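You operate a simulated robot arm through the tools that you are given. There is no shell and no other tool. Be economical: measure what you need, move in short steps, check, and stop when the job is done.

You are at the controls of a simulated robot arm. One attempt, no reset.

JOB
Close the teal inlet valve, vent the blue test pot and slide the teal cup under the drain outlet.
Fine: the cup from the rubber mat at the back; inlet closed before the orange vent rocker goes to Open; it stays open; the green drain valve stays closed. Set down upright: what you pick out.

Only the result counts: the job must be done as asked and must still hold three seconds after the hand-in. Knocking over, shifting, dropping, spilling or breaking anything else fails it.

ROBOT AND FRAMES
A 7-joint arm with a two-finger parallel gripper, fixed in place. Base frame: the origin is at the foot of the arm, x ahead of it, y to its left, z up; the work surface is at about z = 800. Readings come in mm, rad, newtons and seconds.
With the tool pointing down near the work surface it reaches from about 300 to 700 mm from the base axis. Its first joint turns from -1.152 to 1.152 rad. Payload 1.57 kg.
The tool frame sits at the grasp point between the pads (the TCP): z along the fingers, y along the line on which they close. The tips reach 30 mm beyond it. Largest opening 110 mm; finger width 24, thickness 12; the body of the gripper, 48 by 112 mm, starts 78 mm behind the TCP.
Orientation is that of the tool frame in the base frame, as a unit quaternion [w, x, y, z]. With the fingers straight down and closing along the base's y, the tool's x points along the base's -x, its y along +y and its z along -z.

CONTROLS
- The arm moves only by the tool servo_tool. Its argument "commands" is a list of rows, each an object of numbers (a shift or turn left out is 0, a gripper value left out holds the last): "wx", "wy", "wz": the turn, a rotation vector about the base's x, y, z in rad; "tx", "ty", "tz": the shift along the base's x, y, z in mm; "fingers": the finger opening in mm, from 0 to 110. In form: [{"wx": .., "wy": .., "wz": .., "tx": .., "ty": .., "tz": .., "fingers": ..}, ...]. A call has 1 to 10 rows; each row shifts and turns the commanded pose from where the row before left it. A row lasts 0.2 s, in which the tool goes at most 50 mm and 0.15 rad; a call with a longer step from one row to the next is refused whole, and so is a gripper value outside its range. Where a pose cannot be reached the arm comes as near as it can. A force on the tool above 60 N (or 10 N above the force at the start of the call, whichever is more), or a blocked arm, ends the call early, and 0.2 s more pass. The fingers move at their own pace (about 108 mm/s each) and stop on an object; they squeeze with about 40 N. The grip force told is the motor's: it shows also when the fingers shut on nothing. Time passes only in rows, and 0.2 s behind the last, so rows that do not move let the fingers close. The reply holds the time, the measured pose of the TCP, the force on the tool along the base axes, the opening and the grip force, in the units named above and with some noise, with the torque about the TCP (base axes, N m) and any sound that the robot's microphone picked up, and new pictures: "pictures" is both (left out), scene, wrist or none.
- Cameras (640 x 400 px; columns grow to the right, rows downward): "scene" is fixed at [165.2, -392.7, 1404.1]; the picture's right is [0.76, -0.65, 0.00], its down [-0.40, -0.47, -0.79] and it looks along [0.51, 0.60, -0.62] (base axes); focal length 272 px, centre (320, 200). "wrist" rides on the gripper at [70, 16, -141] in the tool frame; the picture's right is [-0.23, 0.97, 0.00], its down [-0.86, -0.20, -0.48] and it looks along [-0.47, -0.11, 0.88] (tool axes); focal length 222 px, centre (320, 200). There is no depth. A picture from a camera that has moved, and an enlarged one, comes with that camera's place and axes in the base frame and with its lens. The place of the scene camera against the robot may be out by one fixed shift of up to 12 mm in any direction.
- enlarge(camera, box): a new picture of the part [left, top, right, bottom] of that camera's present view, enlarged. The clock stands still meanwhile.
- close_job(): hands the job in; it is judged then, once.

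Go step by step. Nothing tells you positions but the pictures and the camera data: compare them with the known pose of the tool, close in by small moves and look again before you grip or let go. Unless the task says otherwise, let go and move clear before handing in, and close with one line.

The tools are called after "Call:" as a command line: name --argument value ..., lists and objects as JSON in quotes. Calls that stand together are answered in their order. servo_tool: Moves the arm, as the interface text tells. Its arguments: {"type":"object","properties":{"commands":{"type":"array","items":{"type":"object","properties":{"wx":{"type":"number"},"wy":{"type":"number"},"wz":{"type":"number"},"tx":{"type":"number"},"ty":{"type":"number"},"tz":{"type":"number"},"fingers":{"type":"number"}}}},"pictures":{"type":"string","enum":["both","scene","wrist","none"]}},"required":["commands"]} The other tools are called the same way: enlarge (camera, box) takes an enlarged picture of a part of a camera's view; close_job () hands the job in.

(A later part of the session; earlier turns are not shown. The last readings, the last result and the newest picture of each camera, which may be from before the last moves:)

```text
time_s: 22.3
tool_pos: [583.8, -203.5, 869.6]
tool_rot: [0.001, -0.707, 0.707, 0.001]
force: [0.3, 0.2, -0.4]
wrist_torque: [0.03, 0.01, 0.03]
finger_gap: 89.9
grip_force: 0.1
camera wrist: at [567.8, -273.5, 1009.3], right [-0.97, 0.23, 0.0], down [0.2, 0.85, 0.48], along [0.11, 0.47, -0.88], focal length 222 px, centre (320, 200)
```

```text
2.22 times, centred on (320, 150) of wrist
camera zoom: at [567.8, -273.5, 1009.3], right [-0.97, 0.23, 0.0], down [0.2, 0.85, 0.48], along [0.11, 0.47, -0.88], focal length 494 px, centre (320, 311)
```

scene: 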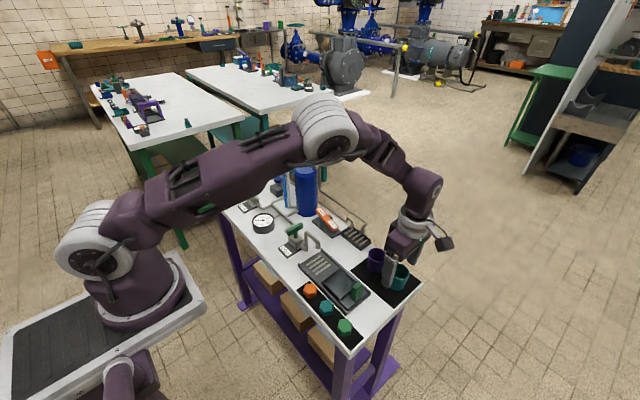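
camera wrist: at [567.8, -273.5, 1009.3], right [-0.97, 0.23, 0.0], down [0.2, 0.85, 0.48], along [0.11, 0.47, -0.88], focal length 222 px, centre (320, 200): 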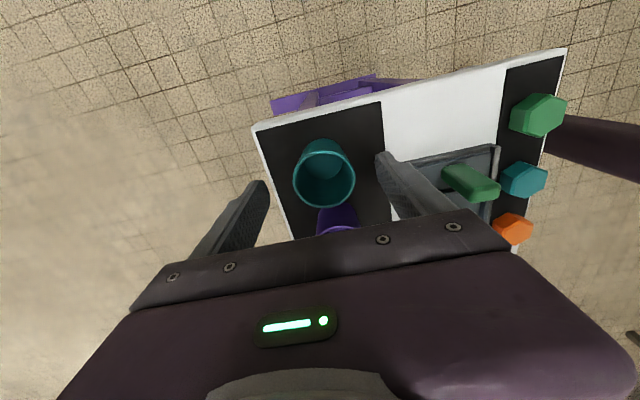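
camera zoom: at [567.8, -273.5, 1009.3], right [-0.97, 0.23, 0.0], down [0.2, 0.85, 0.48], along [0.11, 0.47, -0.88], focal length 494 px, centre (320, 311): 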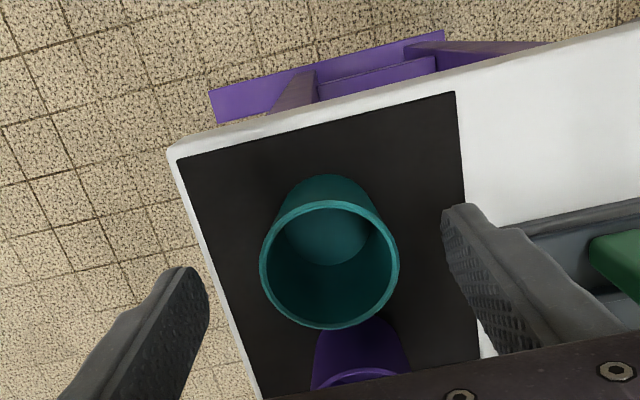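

Call:
servo_tool --commands '[{"tx": -3.5, "ty": -2, "tz": -18}, {"tz": -14}, {"fingers": 45}, {"fingers": 30}, {}]'

Call:
enlarge --camera "scene" --box '[330, 210, 450, 310]'

Call:
enlarge --camera "wrist" --box '[200, 60, 440, 240]'

```text
time_s: 23.5
tool_pos: [580.2, -205.2, 836.9]
tool_rot: [0.001, -0.706, 0.708, 0.001]
force: [0.5, -0.1, 0.4]
wrist_torque: [-0.02, -0.01, -0.02]
finger_gap: 47.2
grip_force: 39.9
camera wrist: at [564.4, -275.6, 977.8], right [-0.97, 0.23, 0.0], down [0.2, 0.85, 0.48], along [0.11, 0.47, -0.88], focal length 222 px, centre (320, 200)
```

scene: 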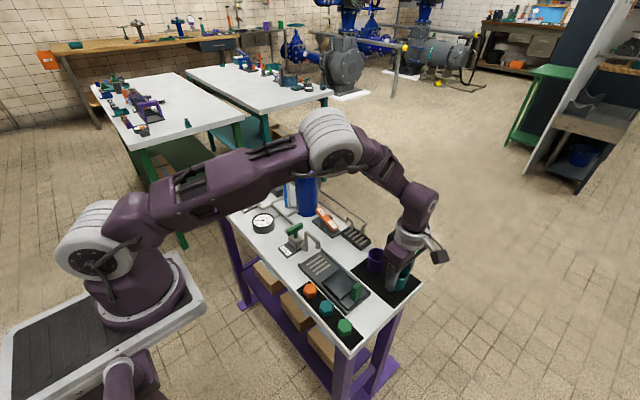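
wrist: 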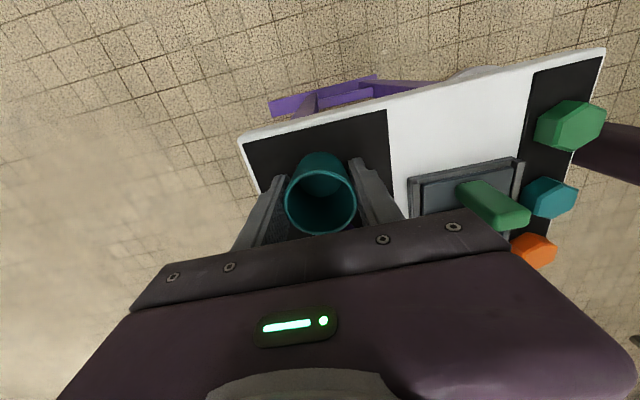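

```text
4.00 times, centred on (390, 260) of scene
camera zoom: at [165.2, -392.7, 1404.1], right [0.76, -0.65, 0.0], down [-0.4, -0.47, -0.79], along [0.51, 0.6, -0.62], focal length 1089 px, centre (40, -40)
```

zoom: 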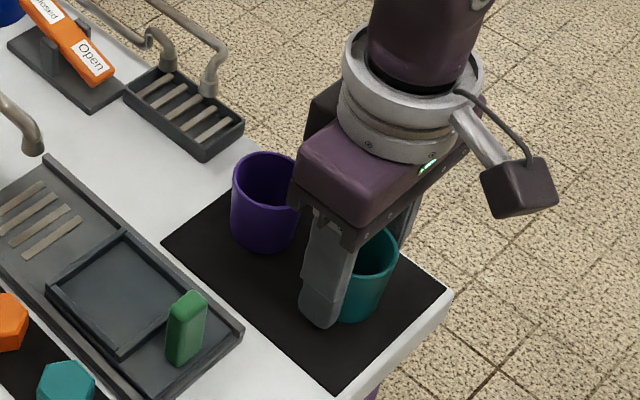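

```text
2.22 times, centred on (320, 150) of wrist
camera zoom: at [564.4, -275.6, 977.8], right [-0.97, 0.23, 0.0], down [0.2, 0.85, 0.48], along [0.11, 0.47, -0.88], focal length 494 px, centre (320, 311)
```

zoom: 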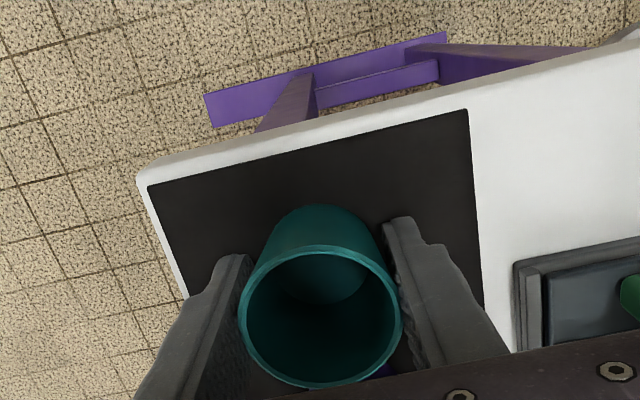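

Cup is gripped at 47 mm. I lift straight up and carry it toward the carriage.

Call:
servo_tool --commands '[{"tz": 15}, {"tz": 30}, {"tz": 35}, {"tz": 25}, {}]' --pictures "scene"

Call:
servo_tool --commands '[{"tx": -15}, {"tx": -25, "ty": 15}, {"tx": -25, "ty": 20}, {"tx": -25, "ty": 20}, {"tx": -15, "ty": 20}, {"tx": -9, "ty": 9}, {}]'

Call:
enlarge --camera "scene" --box '[280, 210, 400, 310]'

Call:
enlarge --camera "wrist" --box '[200, 60, 440, 240]'

```text
time_s: 24.7
tool_pos: [578.6, -206.1, 944.9]
tool_rot: [0.001, -0.707, 0.708, 0.001]
force: [0.8, 0.3, -0.8]
wrist_torque: [-0.01, 0.0, 0.03]
finger_gap: 47.2
grip_force: 40.1
```

scene: 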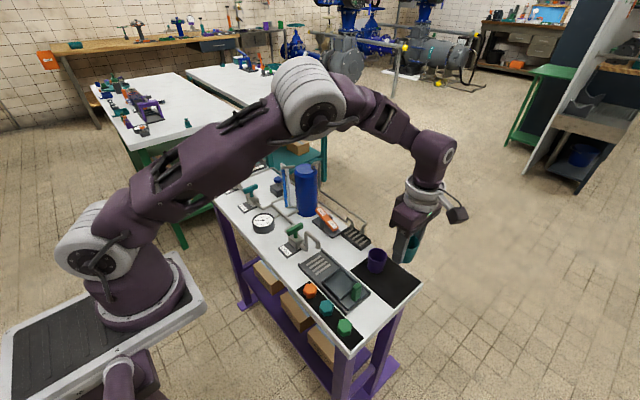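

```text
time_s: 26.3
tool_pos: [464.9, -121.7, 942.8]
tool_rot: [0.001, -0.706, 0.708, 0.001]
force: [0.2, -0.1, -0.1]
wrist_torque: [-0.01, 0.02, 0.02]
finger_gap: 47.4
grip_force: 40.5
camera wrist: at [448.9, -192.0, 1083.1], right [-0.97, 0.23, 0.0], down [0.2, 0.85, 0.48], along [0.11, 0.47, -0.88], focal length 222 px, centre (320, 200)
```

scene: 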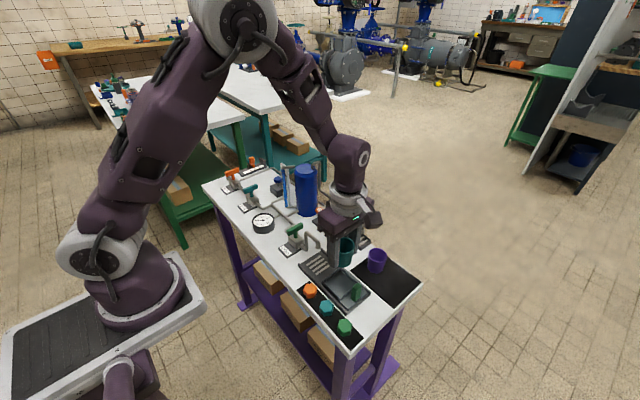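
wrist: 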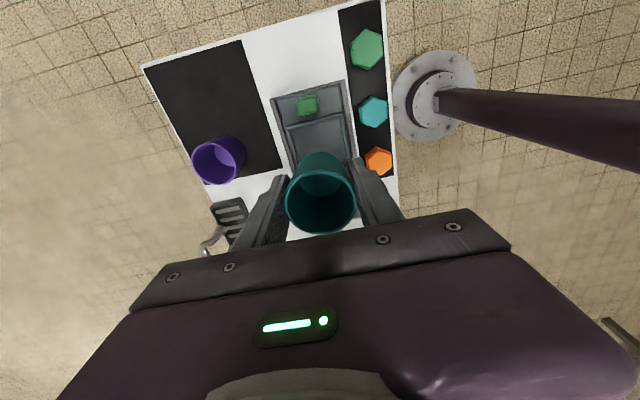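

```text
4.00 times, centred on (340, 260) of scene
camera zoom: at [165.2, -392.7, 1404.1], right [0.76, -0.65, 0.0], down [-0.4, -0.47, -0.79], along [0.51, 0.6, -0.62], focal length 1089 px, centre (240, -40)
```

zoom: 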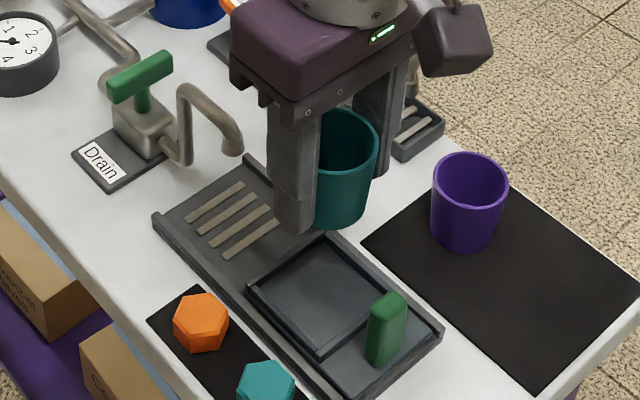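

```text
2.22 times, centred on (320, 150) of wrist
camera zoom: at [448.9, -192.0, 1083.1], right [-0.97, 0.23, 0.0], down [0.2, 0.85, 0.48], along [0.11, 0.47, -0.88], focal length 494 px, centre (320, 311)
```

zoom: 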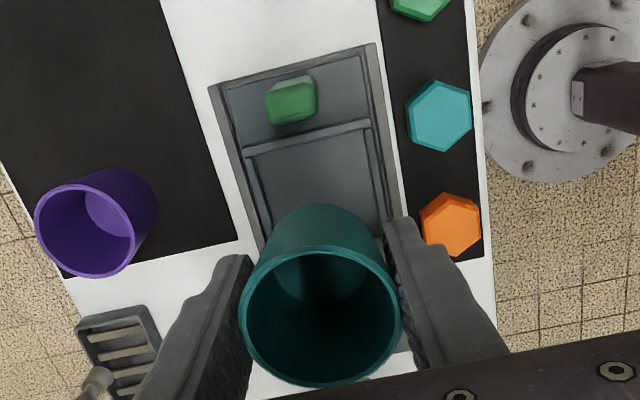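

The dish is centred at about (464, -120) with side walls where my fingertips would land. I need a higher hold, so I'll return to the mat and regrip about 13 mm higher.

Call:
servo_tool --commands '[{"tx": 9, "ty": -9}, {"tx": 15, "ty": -20}, {"tx": 25, "ty": -20}, {"tx": 25, "ty": -20}, {"tx": 25, "ty": -15}, {"tx": 15}, {}]' --pictures "none"

Call:
servo_tool --commands '[{"tz": -30}, {"tz": -35}, {"tz": -25}, {"tz": -12}, {}]' --pictures "scene"

```text
time_s: 27.9
tool_pos: [580.8, -206.0, 942.3]
tool_rot: [0.001, -0.706, 0.708, 0.001]
force: [0.1, -0.8, -0.3]
wrist_torque: [0.0, -0.02, 0.02]
finger_gap: 47.2
grip_force: 40.0
```

```text
time_s: 29.1
tool_pos: [581.9, -204.2, 840.7]
tool_rot: [0.002, -0.707, 0.707, 0.001]
force: [-0.2, -0.6, 0.0]
wrist_torque: [0.0, 0.01, 0.02]
finger_gap: 47.3
grip_force: 40.3
```

scene: 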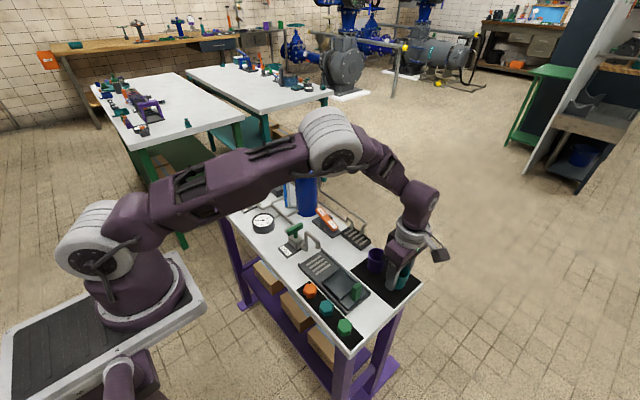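

Call:
servo_tool --commands '[{"tz": -1.5}, {"tz": -1}, {}]' --pictures "none"

```text
time_s: 29.9
tool_pos: [581.2, -206.5, 839.7]
tool_rot: [0.001, -0.706, 0.708, 0.001]
force: [-0.1, 0.3, -0.6]
wrist_torque: [-0.01, 0.0, 0.05]
finger_gap: 47.0
grip_force: 40.2
```

Call:
servo_tool --commands '[{"tz": -1}, {"tz": -1}, {}]' --pictures "none"

```text
time_s: 30.7
tool_pos: [581.6, -206.2, 836.3]
tool_rot: [0.001, -0.707, 0.707, 0.0]
force: [-8.1, 2.5, 21.9]
wrist_torque: [0.12, 0.1, 0.05]
finger_gap: 47.4
grip_force: 39.8
```

Cup is on the mat. I release, rise 13 mm, and regrip.

Call:
servo_tool --commands '[{"tz": 0.5, "fingers": 62}, {}, {"tz": 6.5}, {"tz": 6.5}, {"fingers": 30}, {}, {}]'

Call:
enlarge --camera "scene" --box '[350, 220, 430, 300]'

```text
time_s: 32.3
tool_pos: [581.1, -206.6, 849.5]
tool_rot: [0.002, -0.707, 0.707, 0.001]
force: [-1.7, -0.7, 1.1]
wrist_torque: [0.03, 0.01, 0.0]
finger_gap: 47.3
grip_force: 39.9
camera wrist: at [565.1, -276.6, 990.4], right [-0.97, 0.23, 0.0], down [0.2, 0.85, 0.48], along [0.11, 0.47, -0.88], focal length 222 px, centre (320, 200)
```

scene: 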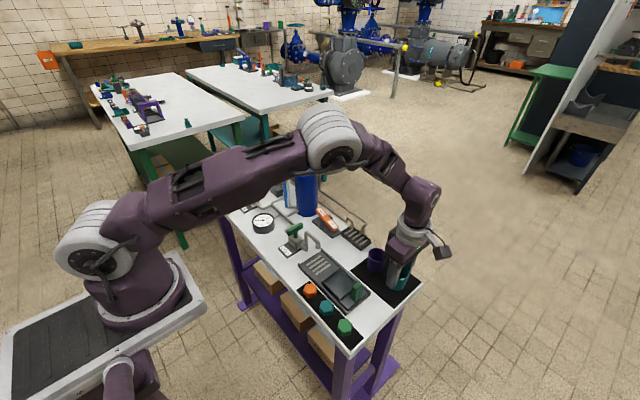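
wrist: 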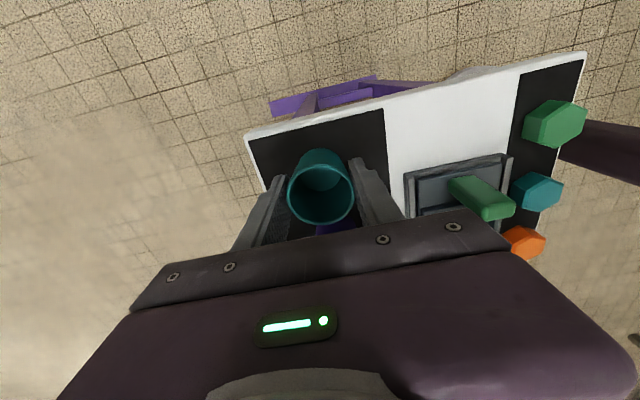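

```text
5.00 times, centred on (390, 260) of scene
camera zoom: at [165.1, -392.7, 1404.1], right [0.76, -0.65, 0.0], down [-0.4, -0.47, -0.79], along [0.51, 0.6, -0.62], focal length 1362 px, centre (-30, -100)
```

zoom: 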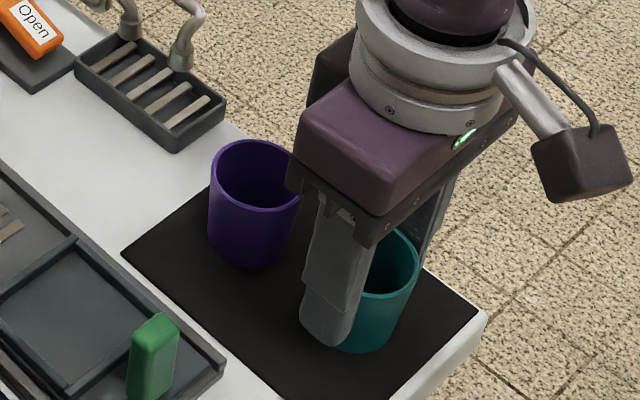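

Call:
servo_tool --commands '[{"tz": 15}, {"tz": 30}, {"tz": 35}, {"tz": 10}, {"tx": -16, "ty": 5}, {"tx": -30, "ty": 20}, {"tx": -30, "ty": 25}, {"tx": -25, "ty": 25}, {"tx": -15.5, "ty": 11.4}, {}]' --pictures "none"

Call:
servo_tool --commands '[{"tz": -25}, {"tz": -25}, {"tz": -15}, {}]'

Call:
enlarge --camera "scene" --box '[290, 220, 380, 310]'

Call:
enlarge --camera "wrist" --box '[200, 60, 440, 240]'

```text
time_s: 34.5
tool_pos: [464.0, -119.0, 940.7]
tool_rot: [0.002, -0.707, 0.708, 0.001]
force: [-0.8, -0.8, 1.0]
wrist_torque: [0.0, 0.04, -0.01]
finger_gap: 47.4
grip_force: 39.9
```

```text
time_s: 35.5
tool_pos: [462.2, -120.8, 873.4]
tool_rot: [0.002, -0.707, 0.708, 0.001]
force: [-0.2, 0.1, 0.0]
wrist_torque: [0.02, -0.02, -0.01]
finger_gap: 47.5
grip_force: 40.2
camera wrist: at [447.3, -190.0, 1014.7], right [-0.97, 0.23, 0.0], down [0.2, 0.85, 0.48], along [0.11, 0.47, -0.88], focal length 222 px, centre (320, 200)
```

scene: 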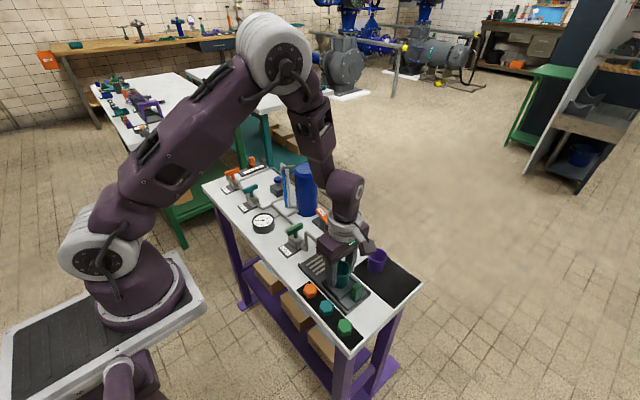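
wrist: 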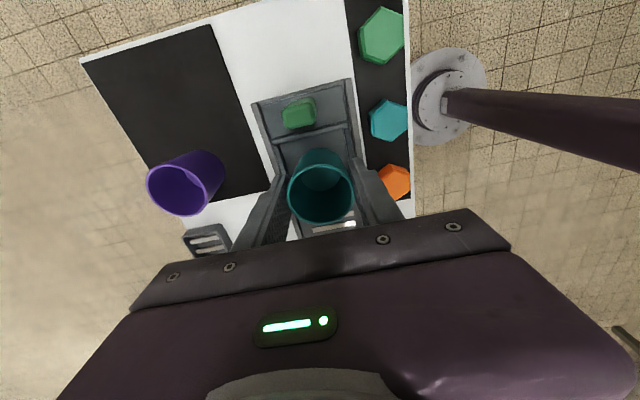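

```text
4.44 times, centred on (335, 265) of scene
camera zoom: at [165.2, -392.7, 1404.1], right [0.76, -0.65, 0.0], down [-0.4, -0.47, -0.79], along [0.51, 0.6, -0.62], focal length 1210 px, centre (253, -89)
```

zoom: 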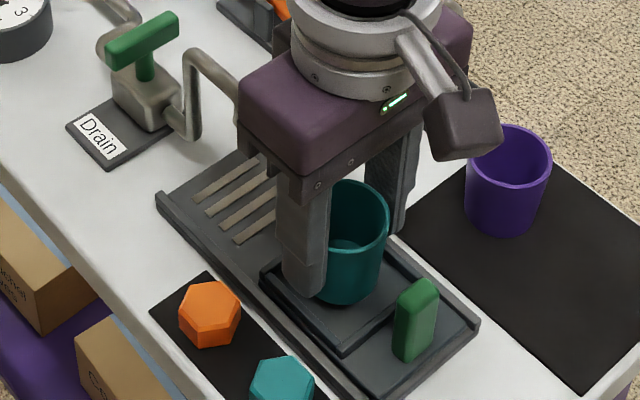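

```text
2.22 times, centred on (320, 150) of wrist
camera zoom: at [447.3, -190.0, 1014.7], right [-0.97, 0.23, 0.0], down [0.2, 0.85, 0.48], along [0.11, 0.47, -0.88], focal length 494 px, centre (320, 311)
```

zoom: 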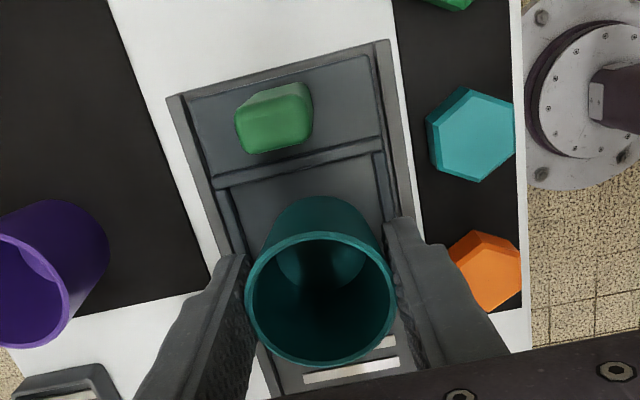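

Alignment with the dish looks good. I lower gently until contact.

Call:
servo_tool --commands '[{"tx": 2, "tz": -8}, {"tz": -4}, {"tz": -2}, {}]'

Call:
enlarge --camera "scene" --box '[310, 230, 370, 290]'

```text
time_s: 36.5
tool_pos: [465.5, -119.8, 862.4]
tool_rot: [0.003, -0.707, 0.708, -0.001]
force: [-4.3, 2.2, 17.4]
wrist_torque: [0.17, 0.18, 0.01]
finger_gap: 47.3
grip_force: 40.3
stopped in row 4: the force on the tool passed its limit at 62 N (the readings are from after the stop); the commanded pose is now the measured one
camera wrist: at [449.7, -189.3, 1003.2], right [-0.97, 0.23, 0.0], down [0.2, 0.85, 0.48], along [0.11, 0.47, -0.88], focal length 222 px, centre (320, 200)
```

scene: 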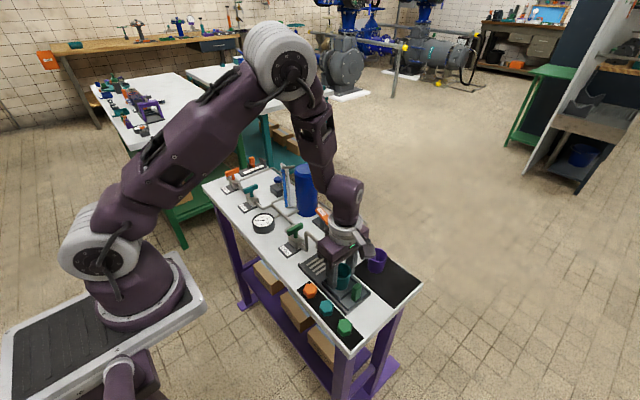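
wrist: 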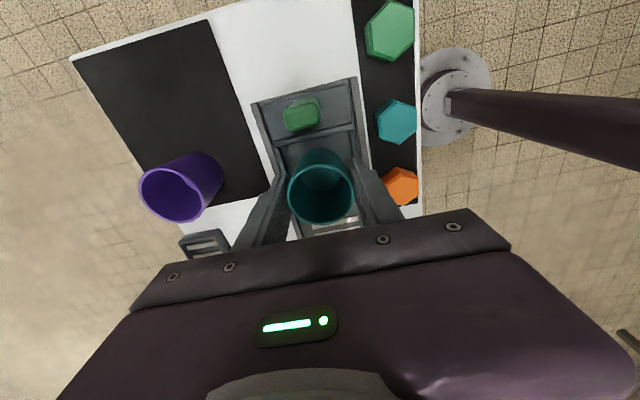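

```text
6.67 times, centred on (340, 260) of scene
camera zoom: at [164.8, -392.6, 1404.2], right [0.76, -0.65, 0.0], down [-0.4, -0.47, -0.79], along [0.51, 0.6, -0.62], focal length 1816 px, centre (187, -200)
```

zoom: 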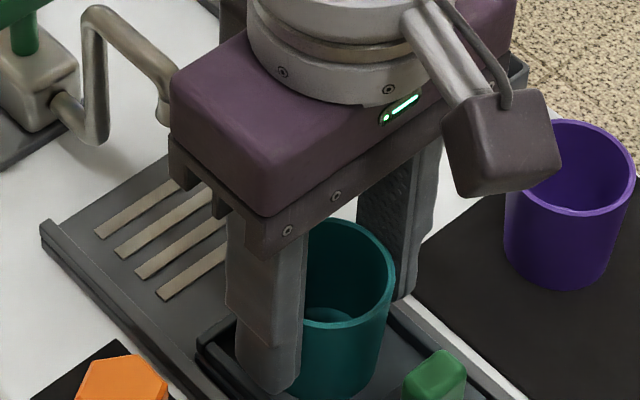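

Contact at TCP 862, so the cup base is on the carriage floor. I release slightly and check that the cup is level.

Call:
servo_tool --commands '[{"fingers": 52}, {"fingers": 64}, {}]'

Call:
enlarge --camera "wrist" --box '[240, 60, 400, 240]'

Call:
enlarge --camera "scene" --box '[310, 240, 370, 300]'

```text
time_s: 37.3
tool_pos: [465.7, -119.2, 862.5]
tool_rot: [0.002, -0.707, 0.707, -0.001]
force: [0.2, 0.1, 1.0]
wrist_torque: [-0.03, 0.06, 0.0]
finger_gap: 64.1
grip_force: 0.0
camera wrist: at [449.8, -189.3, 1002.3], right [-0.97, 0.23, 0.0], down [0.2, 0.85, 0.48], along [0.11, 0.47, -0.88], focal length 222 px, centre (320, 200)
```

scene: 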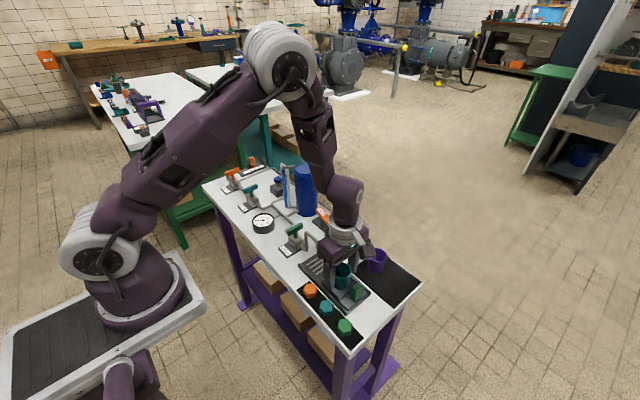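
wrist: 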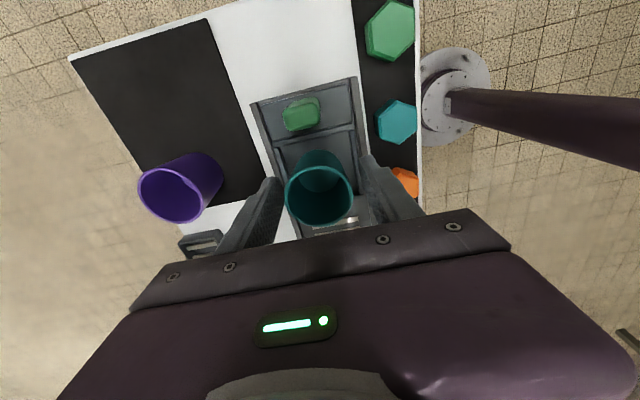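

```text
2.22 times, centred on (320, 150) of wrist
camera zoom: at [449.8, -189.3, 1002.3], right [-0.97, 0.23, 0.0], down [0.2, 0.85, 0.48], along [0.11, 0.47, -0.88], focal length 494 px, centre (320, 311)
```

zoom: 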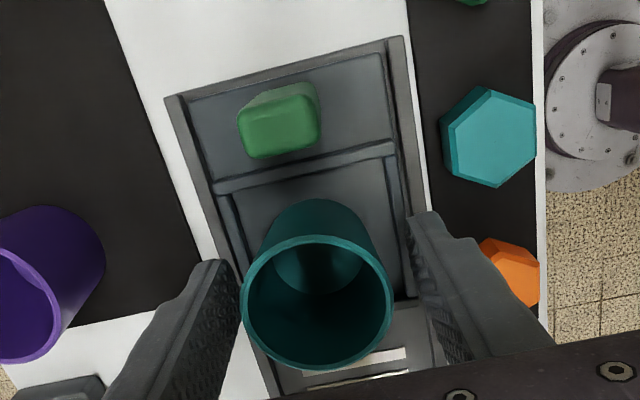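

```text
6.67 times, centred on (340, 270) of scene
camera zoom: at [165.2, -392.7, 1404.1], right [0.76, -0.65, 0.0], down [-0.4, -0.47, -0.79], along [0.51, 0.6, -0.62], focal length 1816 px, centre (187, -267)
```

zoom: 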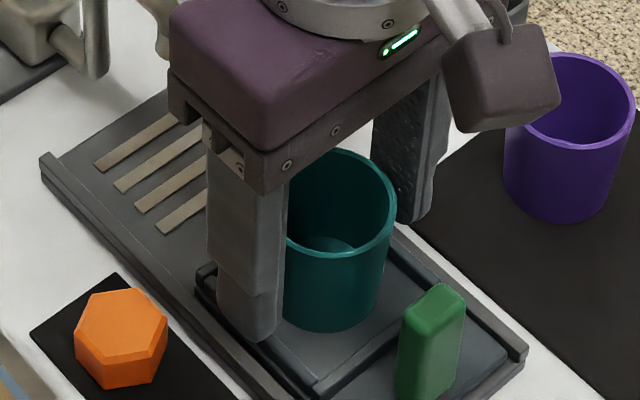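

Call:
servo_tool --commands '[{"tz": 15}, {"tz": 35, "fingers": 70}, {"tz": 40}, {"tz": 30}, {"ty": -40}, {"ty": -20}]'

Call:
enlarge --camera "scene" --box '[295, 220, 375, 300]'

Call:
enlarge --camera "wrist" --box '[200, 60, 440, 240]'

```text
time_s: 38.7
tool_pos: [465.9, -179.1, 982.2]
tool_rot: [0.0, -0.706, 0.708, -0.001]
force: [-0.5, 0.2, 0.6]
wrist_torque: [0.01, 0.01, -0.02]
finger_gap: 70.0
grip_force: 0.1
camera wrist: at [449.1, -249.2, 1121.9], right [-0.97, 0.23, 0.0], down [0.2, 0.85, 0.48], along [0.11, 0.47, -0.88], focal length 222 px, centre (320, 200)
```

scene: 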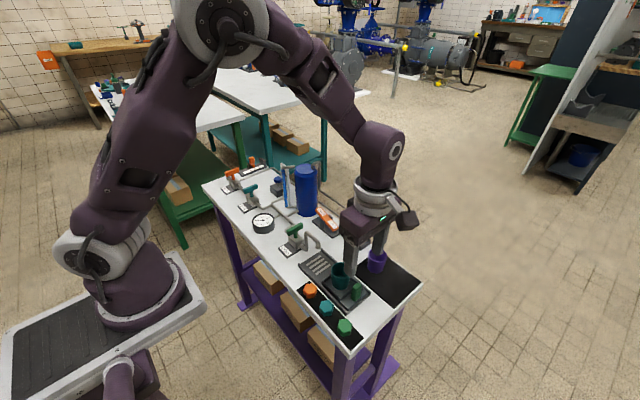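
wrist: 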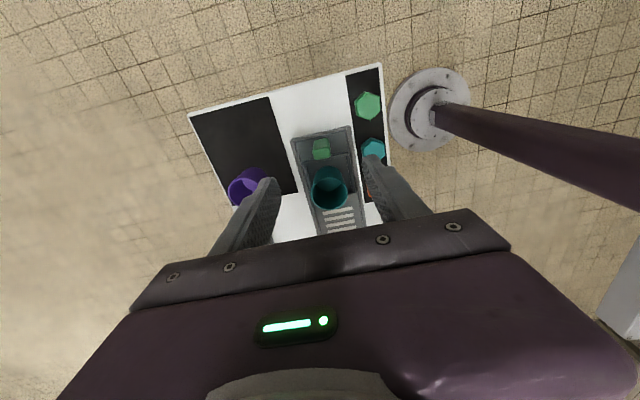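

```text
5.00 times, centred on (335, 260) of scene
camera zoom: at [165.2, -392.7, 1404.1], right [0.76, -0.65, 0.0], down [-0.4, -0.47, -0.79], along [0.51, 0.6, -0.62], focal length 1362 px, centre (245, -100)
```

zoom: 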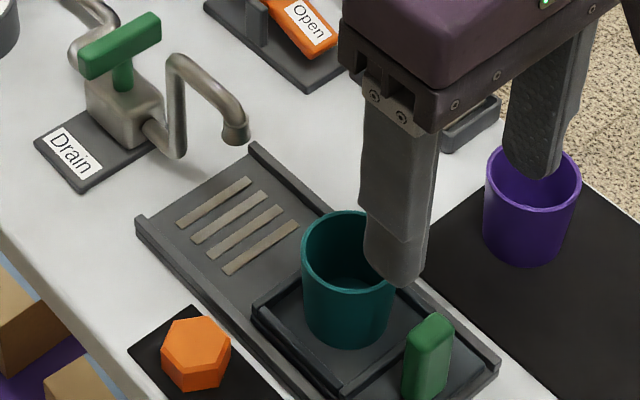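

```text
2.22 times, centred on (320, 150) of wrist
camera zoom: at [449.1, -249.2, 1121.9], right [-0.97, 0.23, 0.0], down [0.2, 0.85, 0.48], along [0.11, 0.47, -0.88], focal length 494 px, centre (320, 311)
```

zoom: 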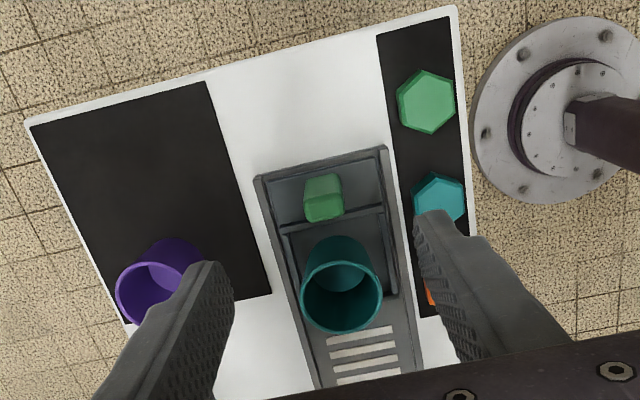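

Cup stands upright in the carriage dish. Next I grip the green carriage handle (about (466, -171), top at about 858) along x.

Call:
servo_tool --commands '[{"ty": 8, "tz": -30, "fingers": 56}, {"tz": -40}, {"tz": -25}, {"tz": -12}, {}]'

Call:
enlarge --camera "scene" --box '[300, 230, 400, 310]'

Call:
enlarge --camera "wrist" --box '[240, 60, 400, 240]'

```text
time_s: 39.9
tool_pos: [465.8, -170.8, 874.0]
tool_rot: [0.002, -0.706, 0.708, 0.0]
force: [0.1, -0.1, -0.4]
wrist_torque: [-0.02, -0.01, -0.05]
finger_gap: 55.8
grip_force: 0.0
camera wrist: at [450.6, -240.6, 1014.6], right [-0.97, 0.23, 0.0], down [0.2, 0.85, 0.48], along [0.11, 0.47, -0.88], focal length 222 px, centre (320, 200)
```

scene: 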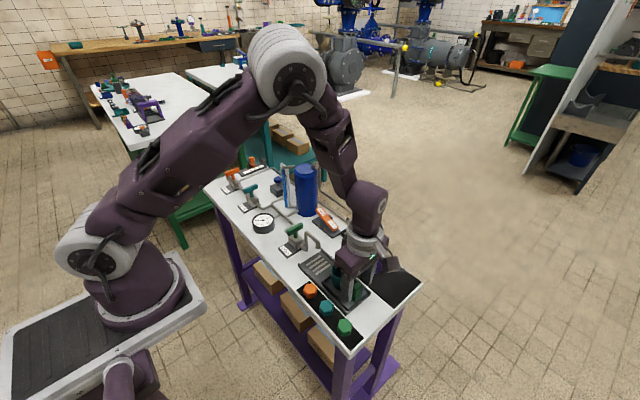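
wrist: 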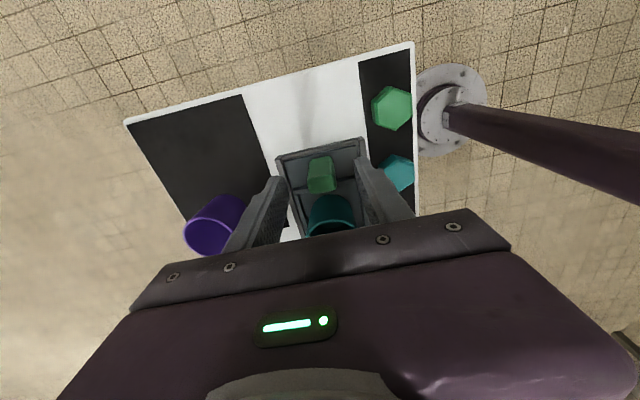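

```text
5.00 times, centred on (350, 270) of scene
camera zoom: at [165.2, -392.7, 1404.1], right [0.76, -0.65, 0.0], down [-0.4, -0.47, -0.79], along [0.51, 0.6, -0.62], focal length 1362 px, centre (170, -150)
```

zoom: 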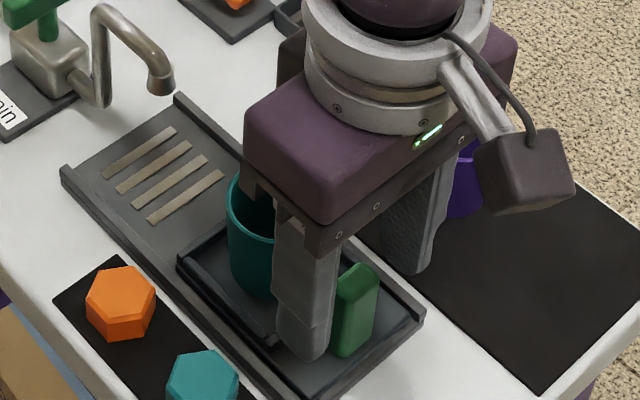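

```text
2.22 times, centred on (320, 150) of wrist
camera zoom: at [450.6, -240.6, 1014.6], right [-0.97, 0.23, 0.0], down [0.2, 0.85, 0.48], along [0.11, 0.47, -0.88], focal length 494 px, centre (320, 311)
```

zoom: 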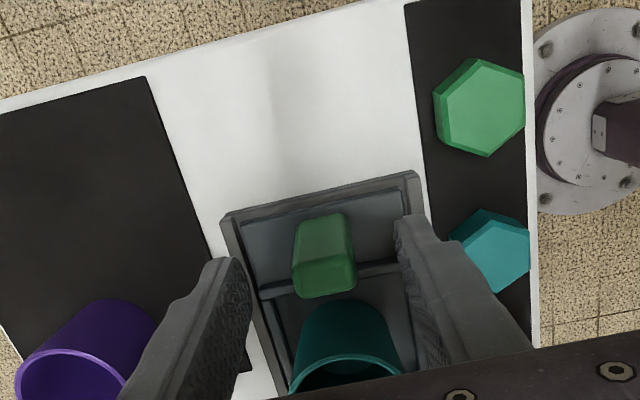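

Call:
servo_tool --commands '[{"tz": -9}, {"tz": -8}, {"fingers": 26}, {"fingers": 10}, {}, {}]'

Call:
enlarge --camera "scene" --box '[300, 230, 400, 310]'

```text
time_s: 41.3
tool_pos: [464.9, -171.5, 856.9]
tool_rot: [0.001, -0.707, 0.707, 0.001]
force: [-13.2, 3.8, -1.4]
wrist_torque: [-0.29, 0.47, 0.14]
finger_gap: 21.7
grip_force: 34.5
camera wrist: at [449.4, -240.6, 997.4], right [-0.97, 0.23, 0.0], down [0.2, 0.85, 0.48], along [0.11, 0.47, -0.88], focal length 222 px, centre (320, 200)
```

scene: 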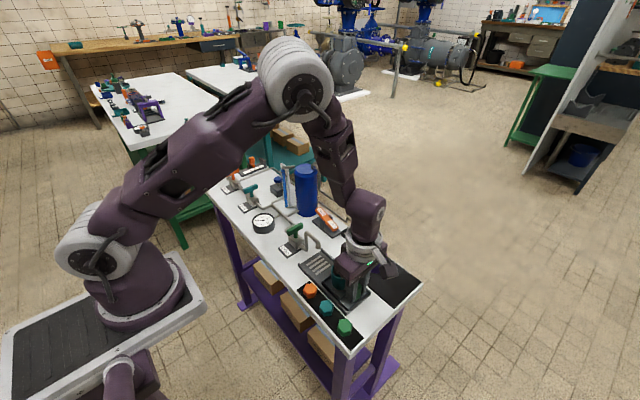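
wrist: 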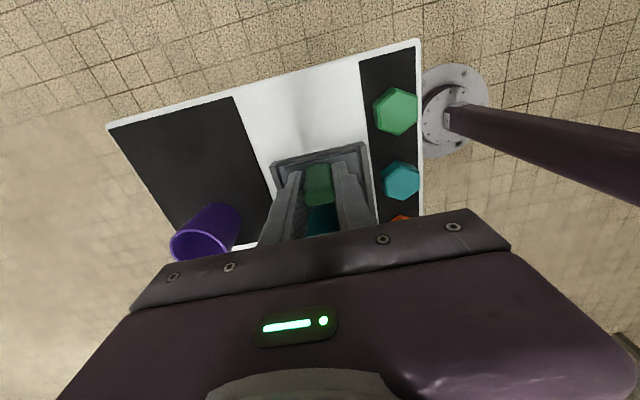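

```text
5.00 times, centred on (350, 270) of scene
camera zoom: at [164.9, -392.7, 1404.2], right [0.76, -0.65, 0.0], down [-0.4, -0.47, -0.79], along [0.51, 0.6, -0.62], focal length 1362 px, centre (170, -150)
```

zoom: 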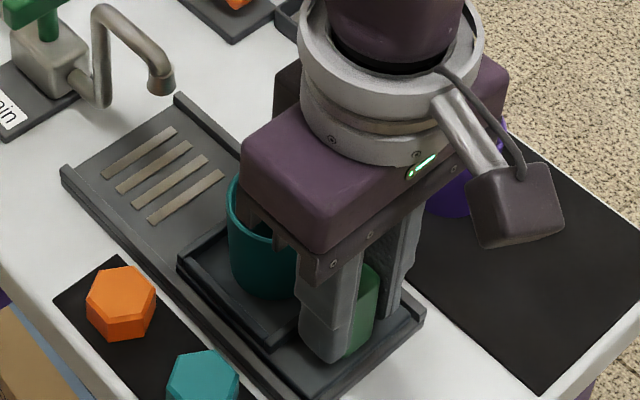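

Handle gripped (22 mm). I slide the carriage slowly toward the outlet, ramping the speed.

Call:
servo_tool --commands '[{"tx": -1}, {"ty": 2}, {"ty": 4}, {"ty": 4}, {"ty": 4}, {"ty": 4}, {"ty": 2}]'

Call:
enlarge --camera "scene" --box '[280, 220, 380, 300]'

```text
time_s: 42.9
tool_pos: [465.0, -150.9, 857.2]
tool_rot: [0.003, -0.707, 0.708, -0.001]
force: [-4.8, -1.3, -13.8]
wrist_torque: [-0.72, 0.85, 0.04]
finger_gap: 21.7
grip_force: 35.0
camera wrist: at [448.9, -221.1, 997.8], right [-0.97, 0.23, 0.0], down [0.2, 0.85, 0.48], along [0.11, 0.47, -0.88], focal length 222 px, centre (320, 200)
```

scene: 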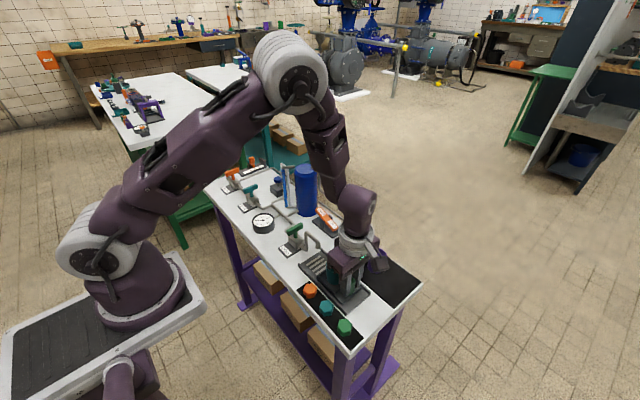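
wrist: 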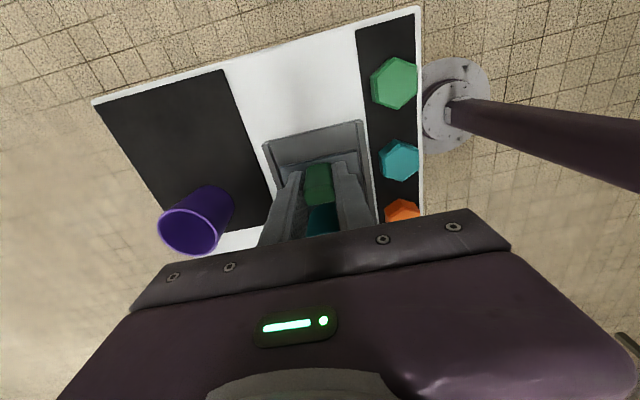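

```text
5.00 times, centred on (330, 260) of scene
camera zoom: at [165.3, -392.8, 1404.1], right [0.76, -0.65, 0.0], down [-0.4, -0.47, -0.79], along [0.51, 0.6, -0.62], focal length 1362 px, centre (270, -100)
```

zoom: 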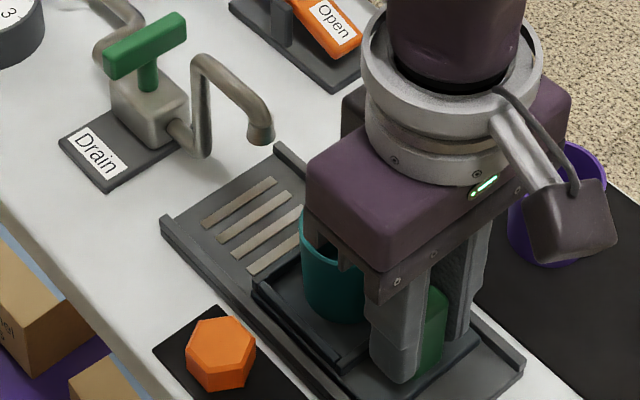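

Call:
servo_tool --commands '[{"ty": 2, "tz": -0.7}, {"ty": 4}, {"ty": 5}, {"ty": 5}, {"ty": 5}, {"ty": 5}, {"ty": 5}, {"ty": 3}, {"ty": 1}]'

Call:
enlarge --camera "scene" --box '[280, 215, 360, 285]'

```text
time_s: 44.9
tool_pos: [465.3, -116.0, 857.6]
tool_rot: [0.002, -0.706, 0.708, -0.001]
force: [-3.2, -0.1, 11.0]
wrist_torque: [0.01, 0.81, 0.08]
finger_gap: 21.7
grip_force: 34.6
camera wrist: at [448.9, -186.0, 997.8], right [-0.97, 0.23, 0.0], down [0.2, 0.85, 0.48], along [0.11, 0.47, -0.88], focal length 222 px, centre (320, 200)
```

scene: 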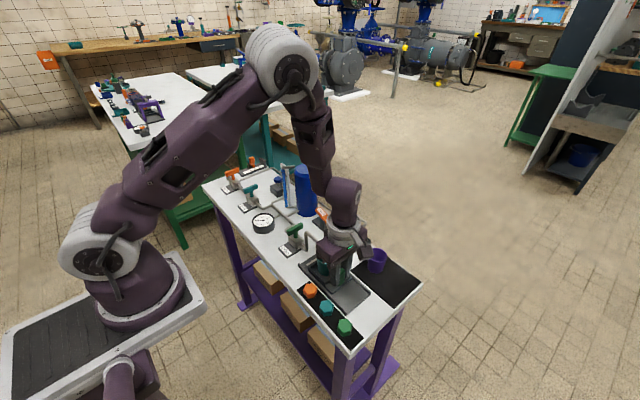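
wrist: 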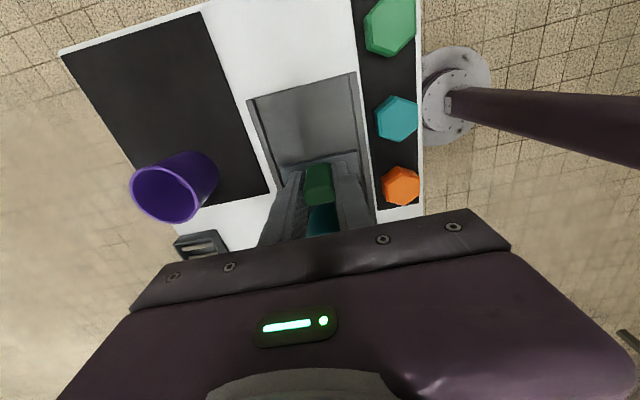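

```text
5.71 times, centred on (320, 250) of scene
camera zoom: at [165.0, -392.7, 1404.2], right [0.76, -0.65, 0.0], down [-0.4, -0.47, -0.79], along [0.51, 0.6, -0.62], focal length 1556 px, centre (320, -86)
```

zoom: 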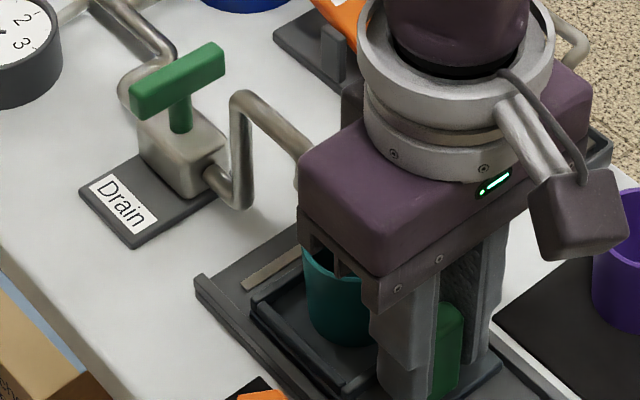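

Call:
servo_tool --commands '[{"ty": 2}, {"ty": 4}, {"ty": 4}, {"ty": 4}, {"ty": 4}, {"ty": 3}, {"ty": 2}, {"ty": 1}]'

Call:
enlarge --camera "scene" --box '[280, 215, 360, 285]'

Call:
enlarge --camera "wrist" --box '[200, 60, 440, 240]'

```text
time_s: 46.7
tool_pos: [463.6, -92.2, 857.8]
tool_rot: [0.002, -0.706, 0.708, 0.0]
force: [-4.1, -1.0, 13.7]
wrist_torque: [-0.85, 0.83, 0.07]
finger_gap: 21.8
grip_force: 35.2
camera wrist: at [448.9, -162.1, 997.7], right [-0.97, 0.23, 0.0], down [0.2, 0.85, 0.48], along [0.11, 0.47, -0.88], focal length 222 px, centre (320, 200)
```

scene: 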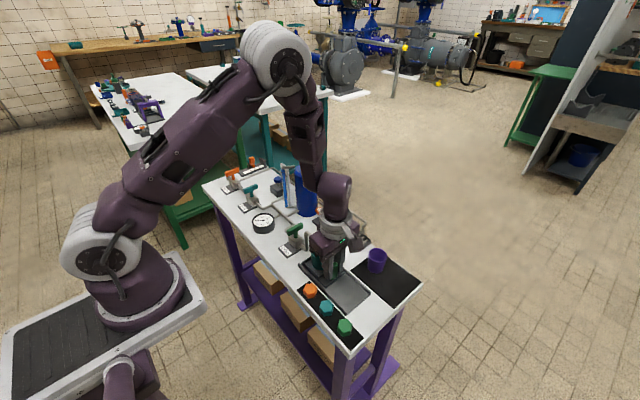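
wrist: 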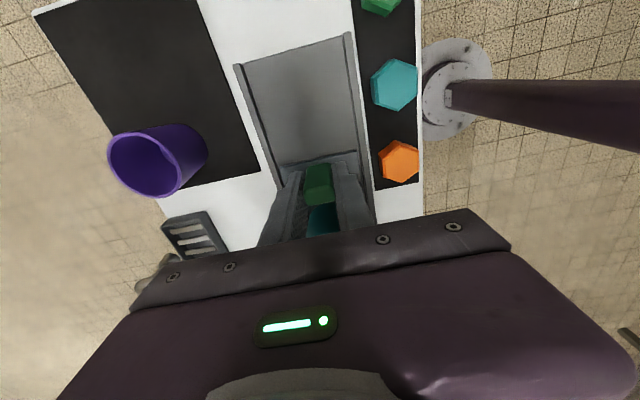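

```text
5.71 times, centred on (320, 250) of scene
camera zoom: at [164.9, -392.7, 1404.2], right [0.76, -0.65, 0.0], down [-0.4, -0.47, -0.79], along [0.51, 0.6, -0.62], focal length 1556 px, centre (320, -86)
```

zoom: 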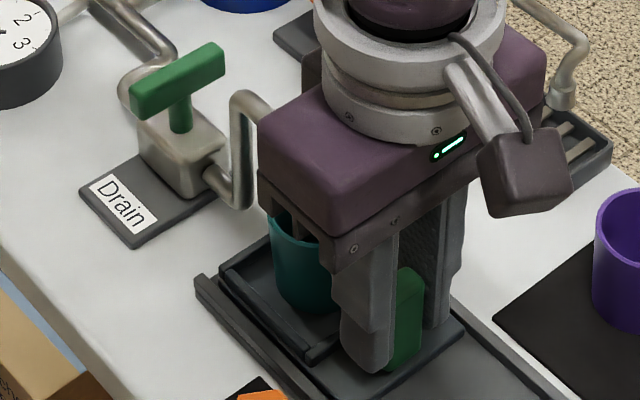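

```text
2.22 times, centred on (320, 150) of wrist
camera zoom: at [448.9, -162.1, 997.7], right [-0.97, 0.23, 0.0], down [0.2, 0.85, 0.48], along [0.11, 0.47, -0.88], focal length 494 px, centre (320, 311)
```

zoom: 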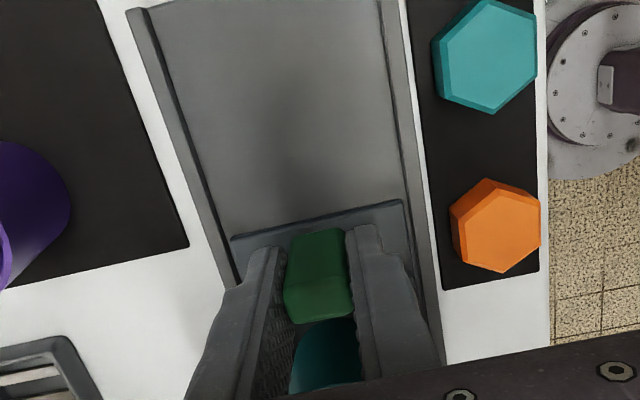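

About 5 mm to go; I creep on, watching for the end stop.

Call:
servo_tool --commands '[{"ty": 1}, {"ty": 1.5}, {"ty": 1.5}, {"ty": 1}, {}]' --pictures "none"

Call:
enlarge --camera "scene" --box '[280, 215, 360, 285]'

```text
time_s: 47.9
tool_pos: [465.3, -86.7, 857.0]
tool_rot: [0.002, -0.706, 0.708, -0.001]
force: [0.3, 0.5, -3.2]
wrist_torque: [-0.07, 0.81, 0.05]
finger_gap: 21.9
grip_force: 34.8
```

```text
5.71 times, centred on (320, 250) of scene
camera zoom: at [165.3, -392.7, 1404.1], right [0.76, -0.65, 0.0], down [-0.4, -0.47, -0.79], along [0.51, 0.6, -0.62], focal length 1556 px, centre (320, -86)
```

zoom: 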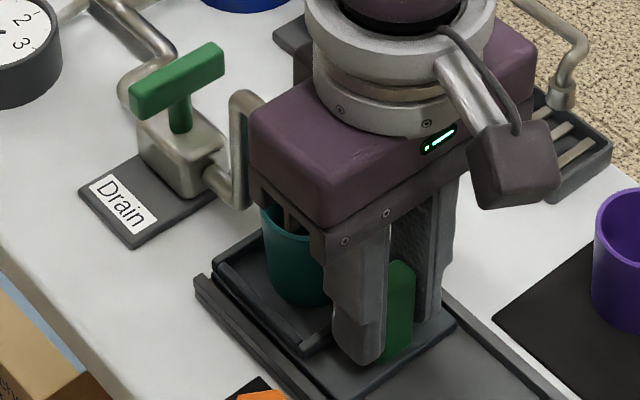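

Now I release, lift clear, back off, and check alignment with the outlet.

Call:
servo_tool --commands '[{"fingers": 40}, {"fingers": 56}, {"tz": 15}, {"tz": 30}, {"tz": 45}, {"tz": 45, "ty": -30}, {"ty": -45}, {"ty": -45}]'

Call:
enlarge --camera "scene" --box '[280, 210, 360, 280]'

Call:
enlarge --camera "wrist" --box '[240, 100, 440, 240]'

```text
refused: row 6 steps farther than a row can; nothing moved
```

```text
5.71 times, centred on (320, 245) of scene
camera zoom: at [165.3, -392.7, 1404.1], right [0.76, -0.65, 0.0], down [-0.4, -0.47, -0.79], along [0.51, 0.6, -0.62], focal length 1556 px, centre (320, -57)
```

zoom: 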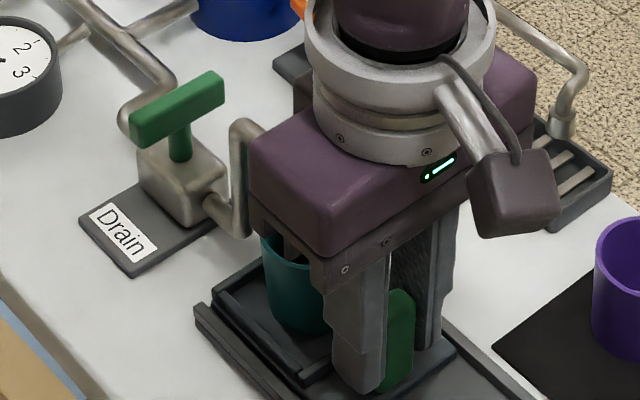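

```text
2.86 times, centred on (340, 170) of wrist
camera zoom: at [448.9, -157.3, 997.6], right [-0.97, 0.23, 0.0], down [0.2, 0.85, 0.48], along [0.11, 0.47, -0.88], focal length 635 px, centre (263, 286)
```

zoom: 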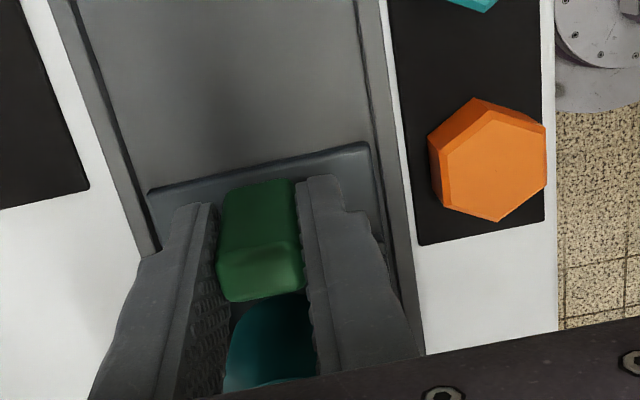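

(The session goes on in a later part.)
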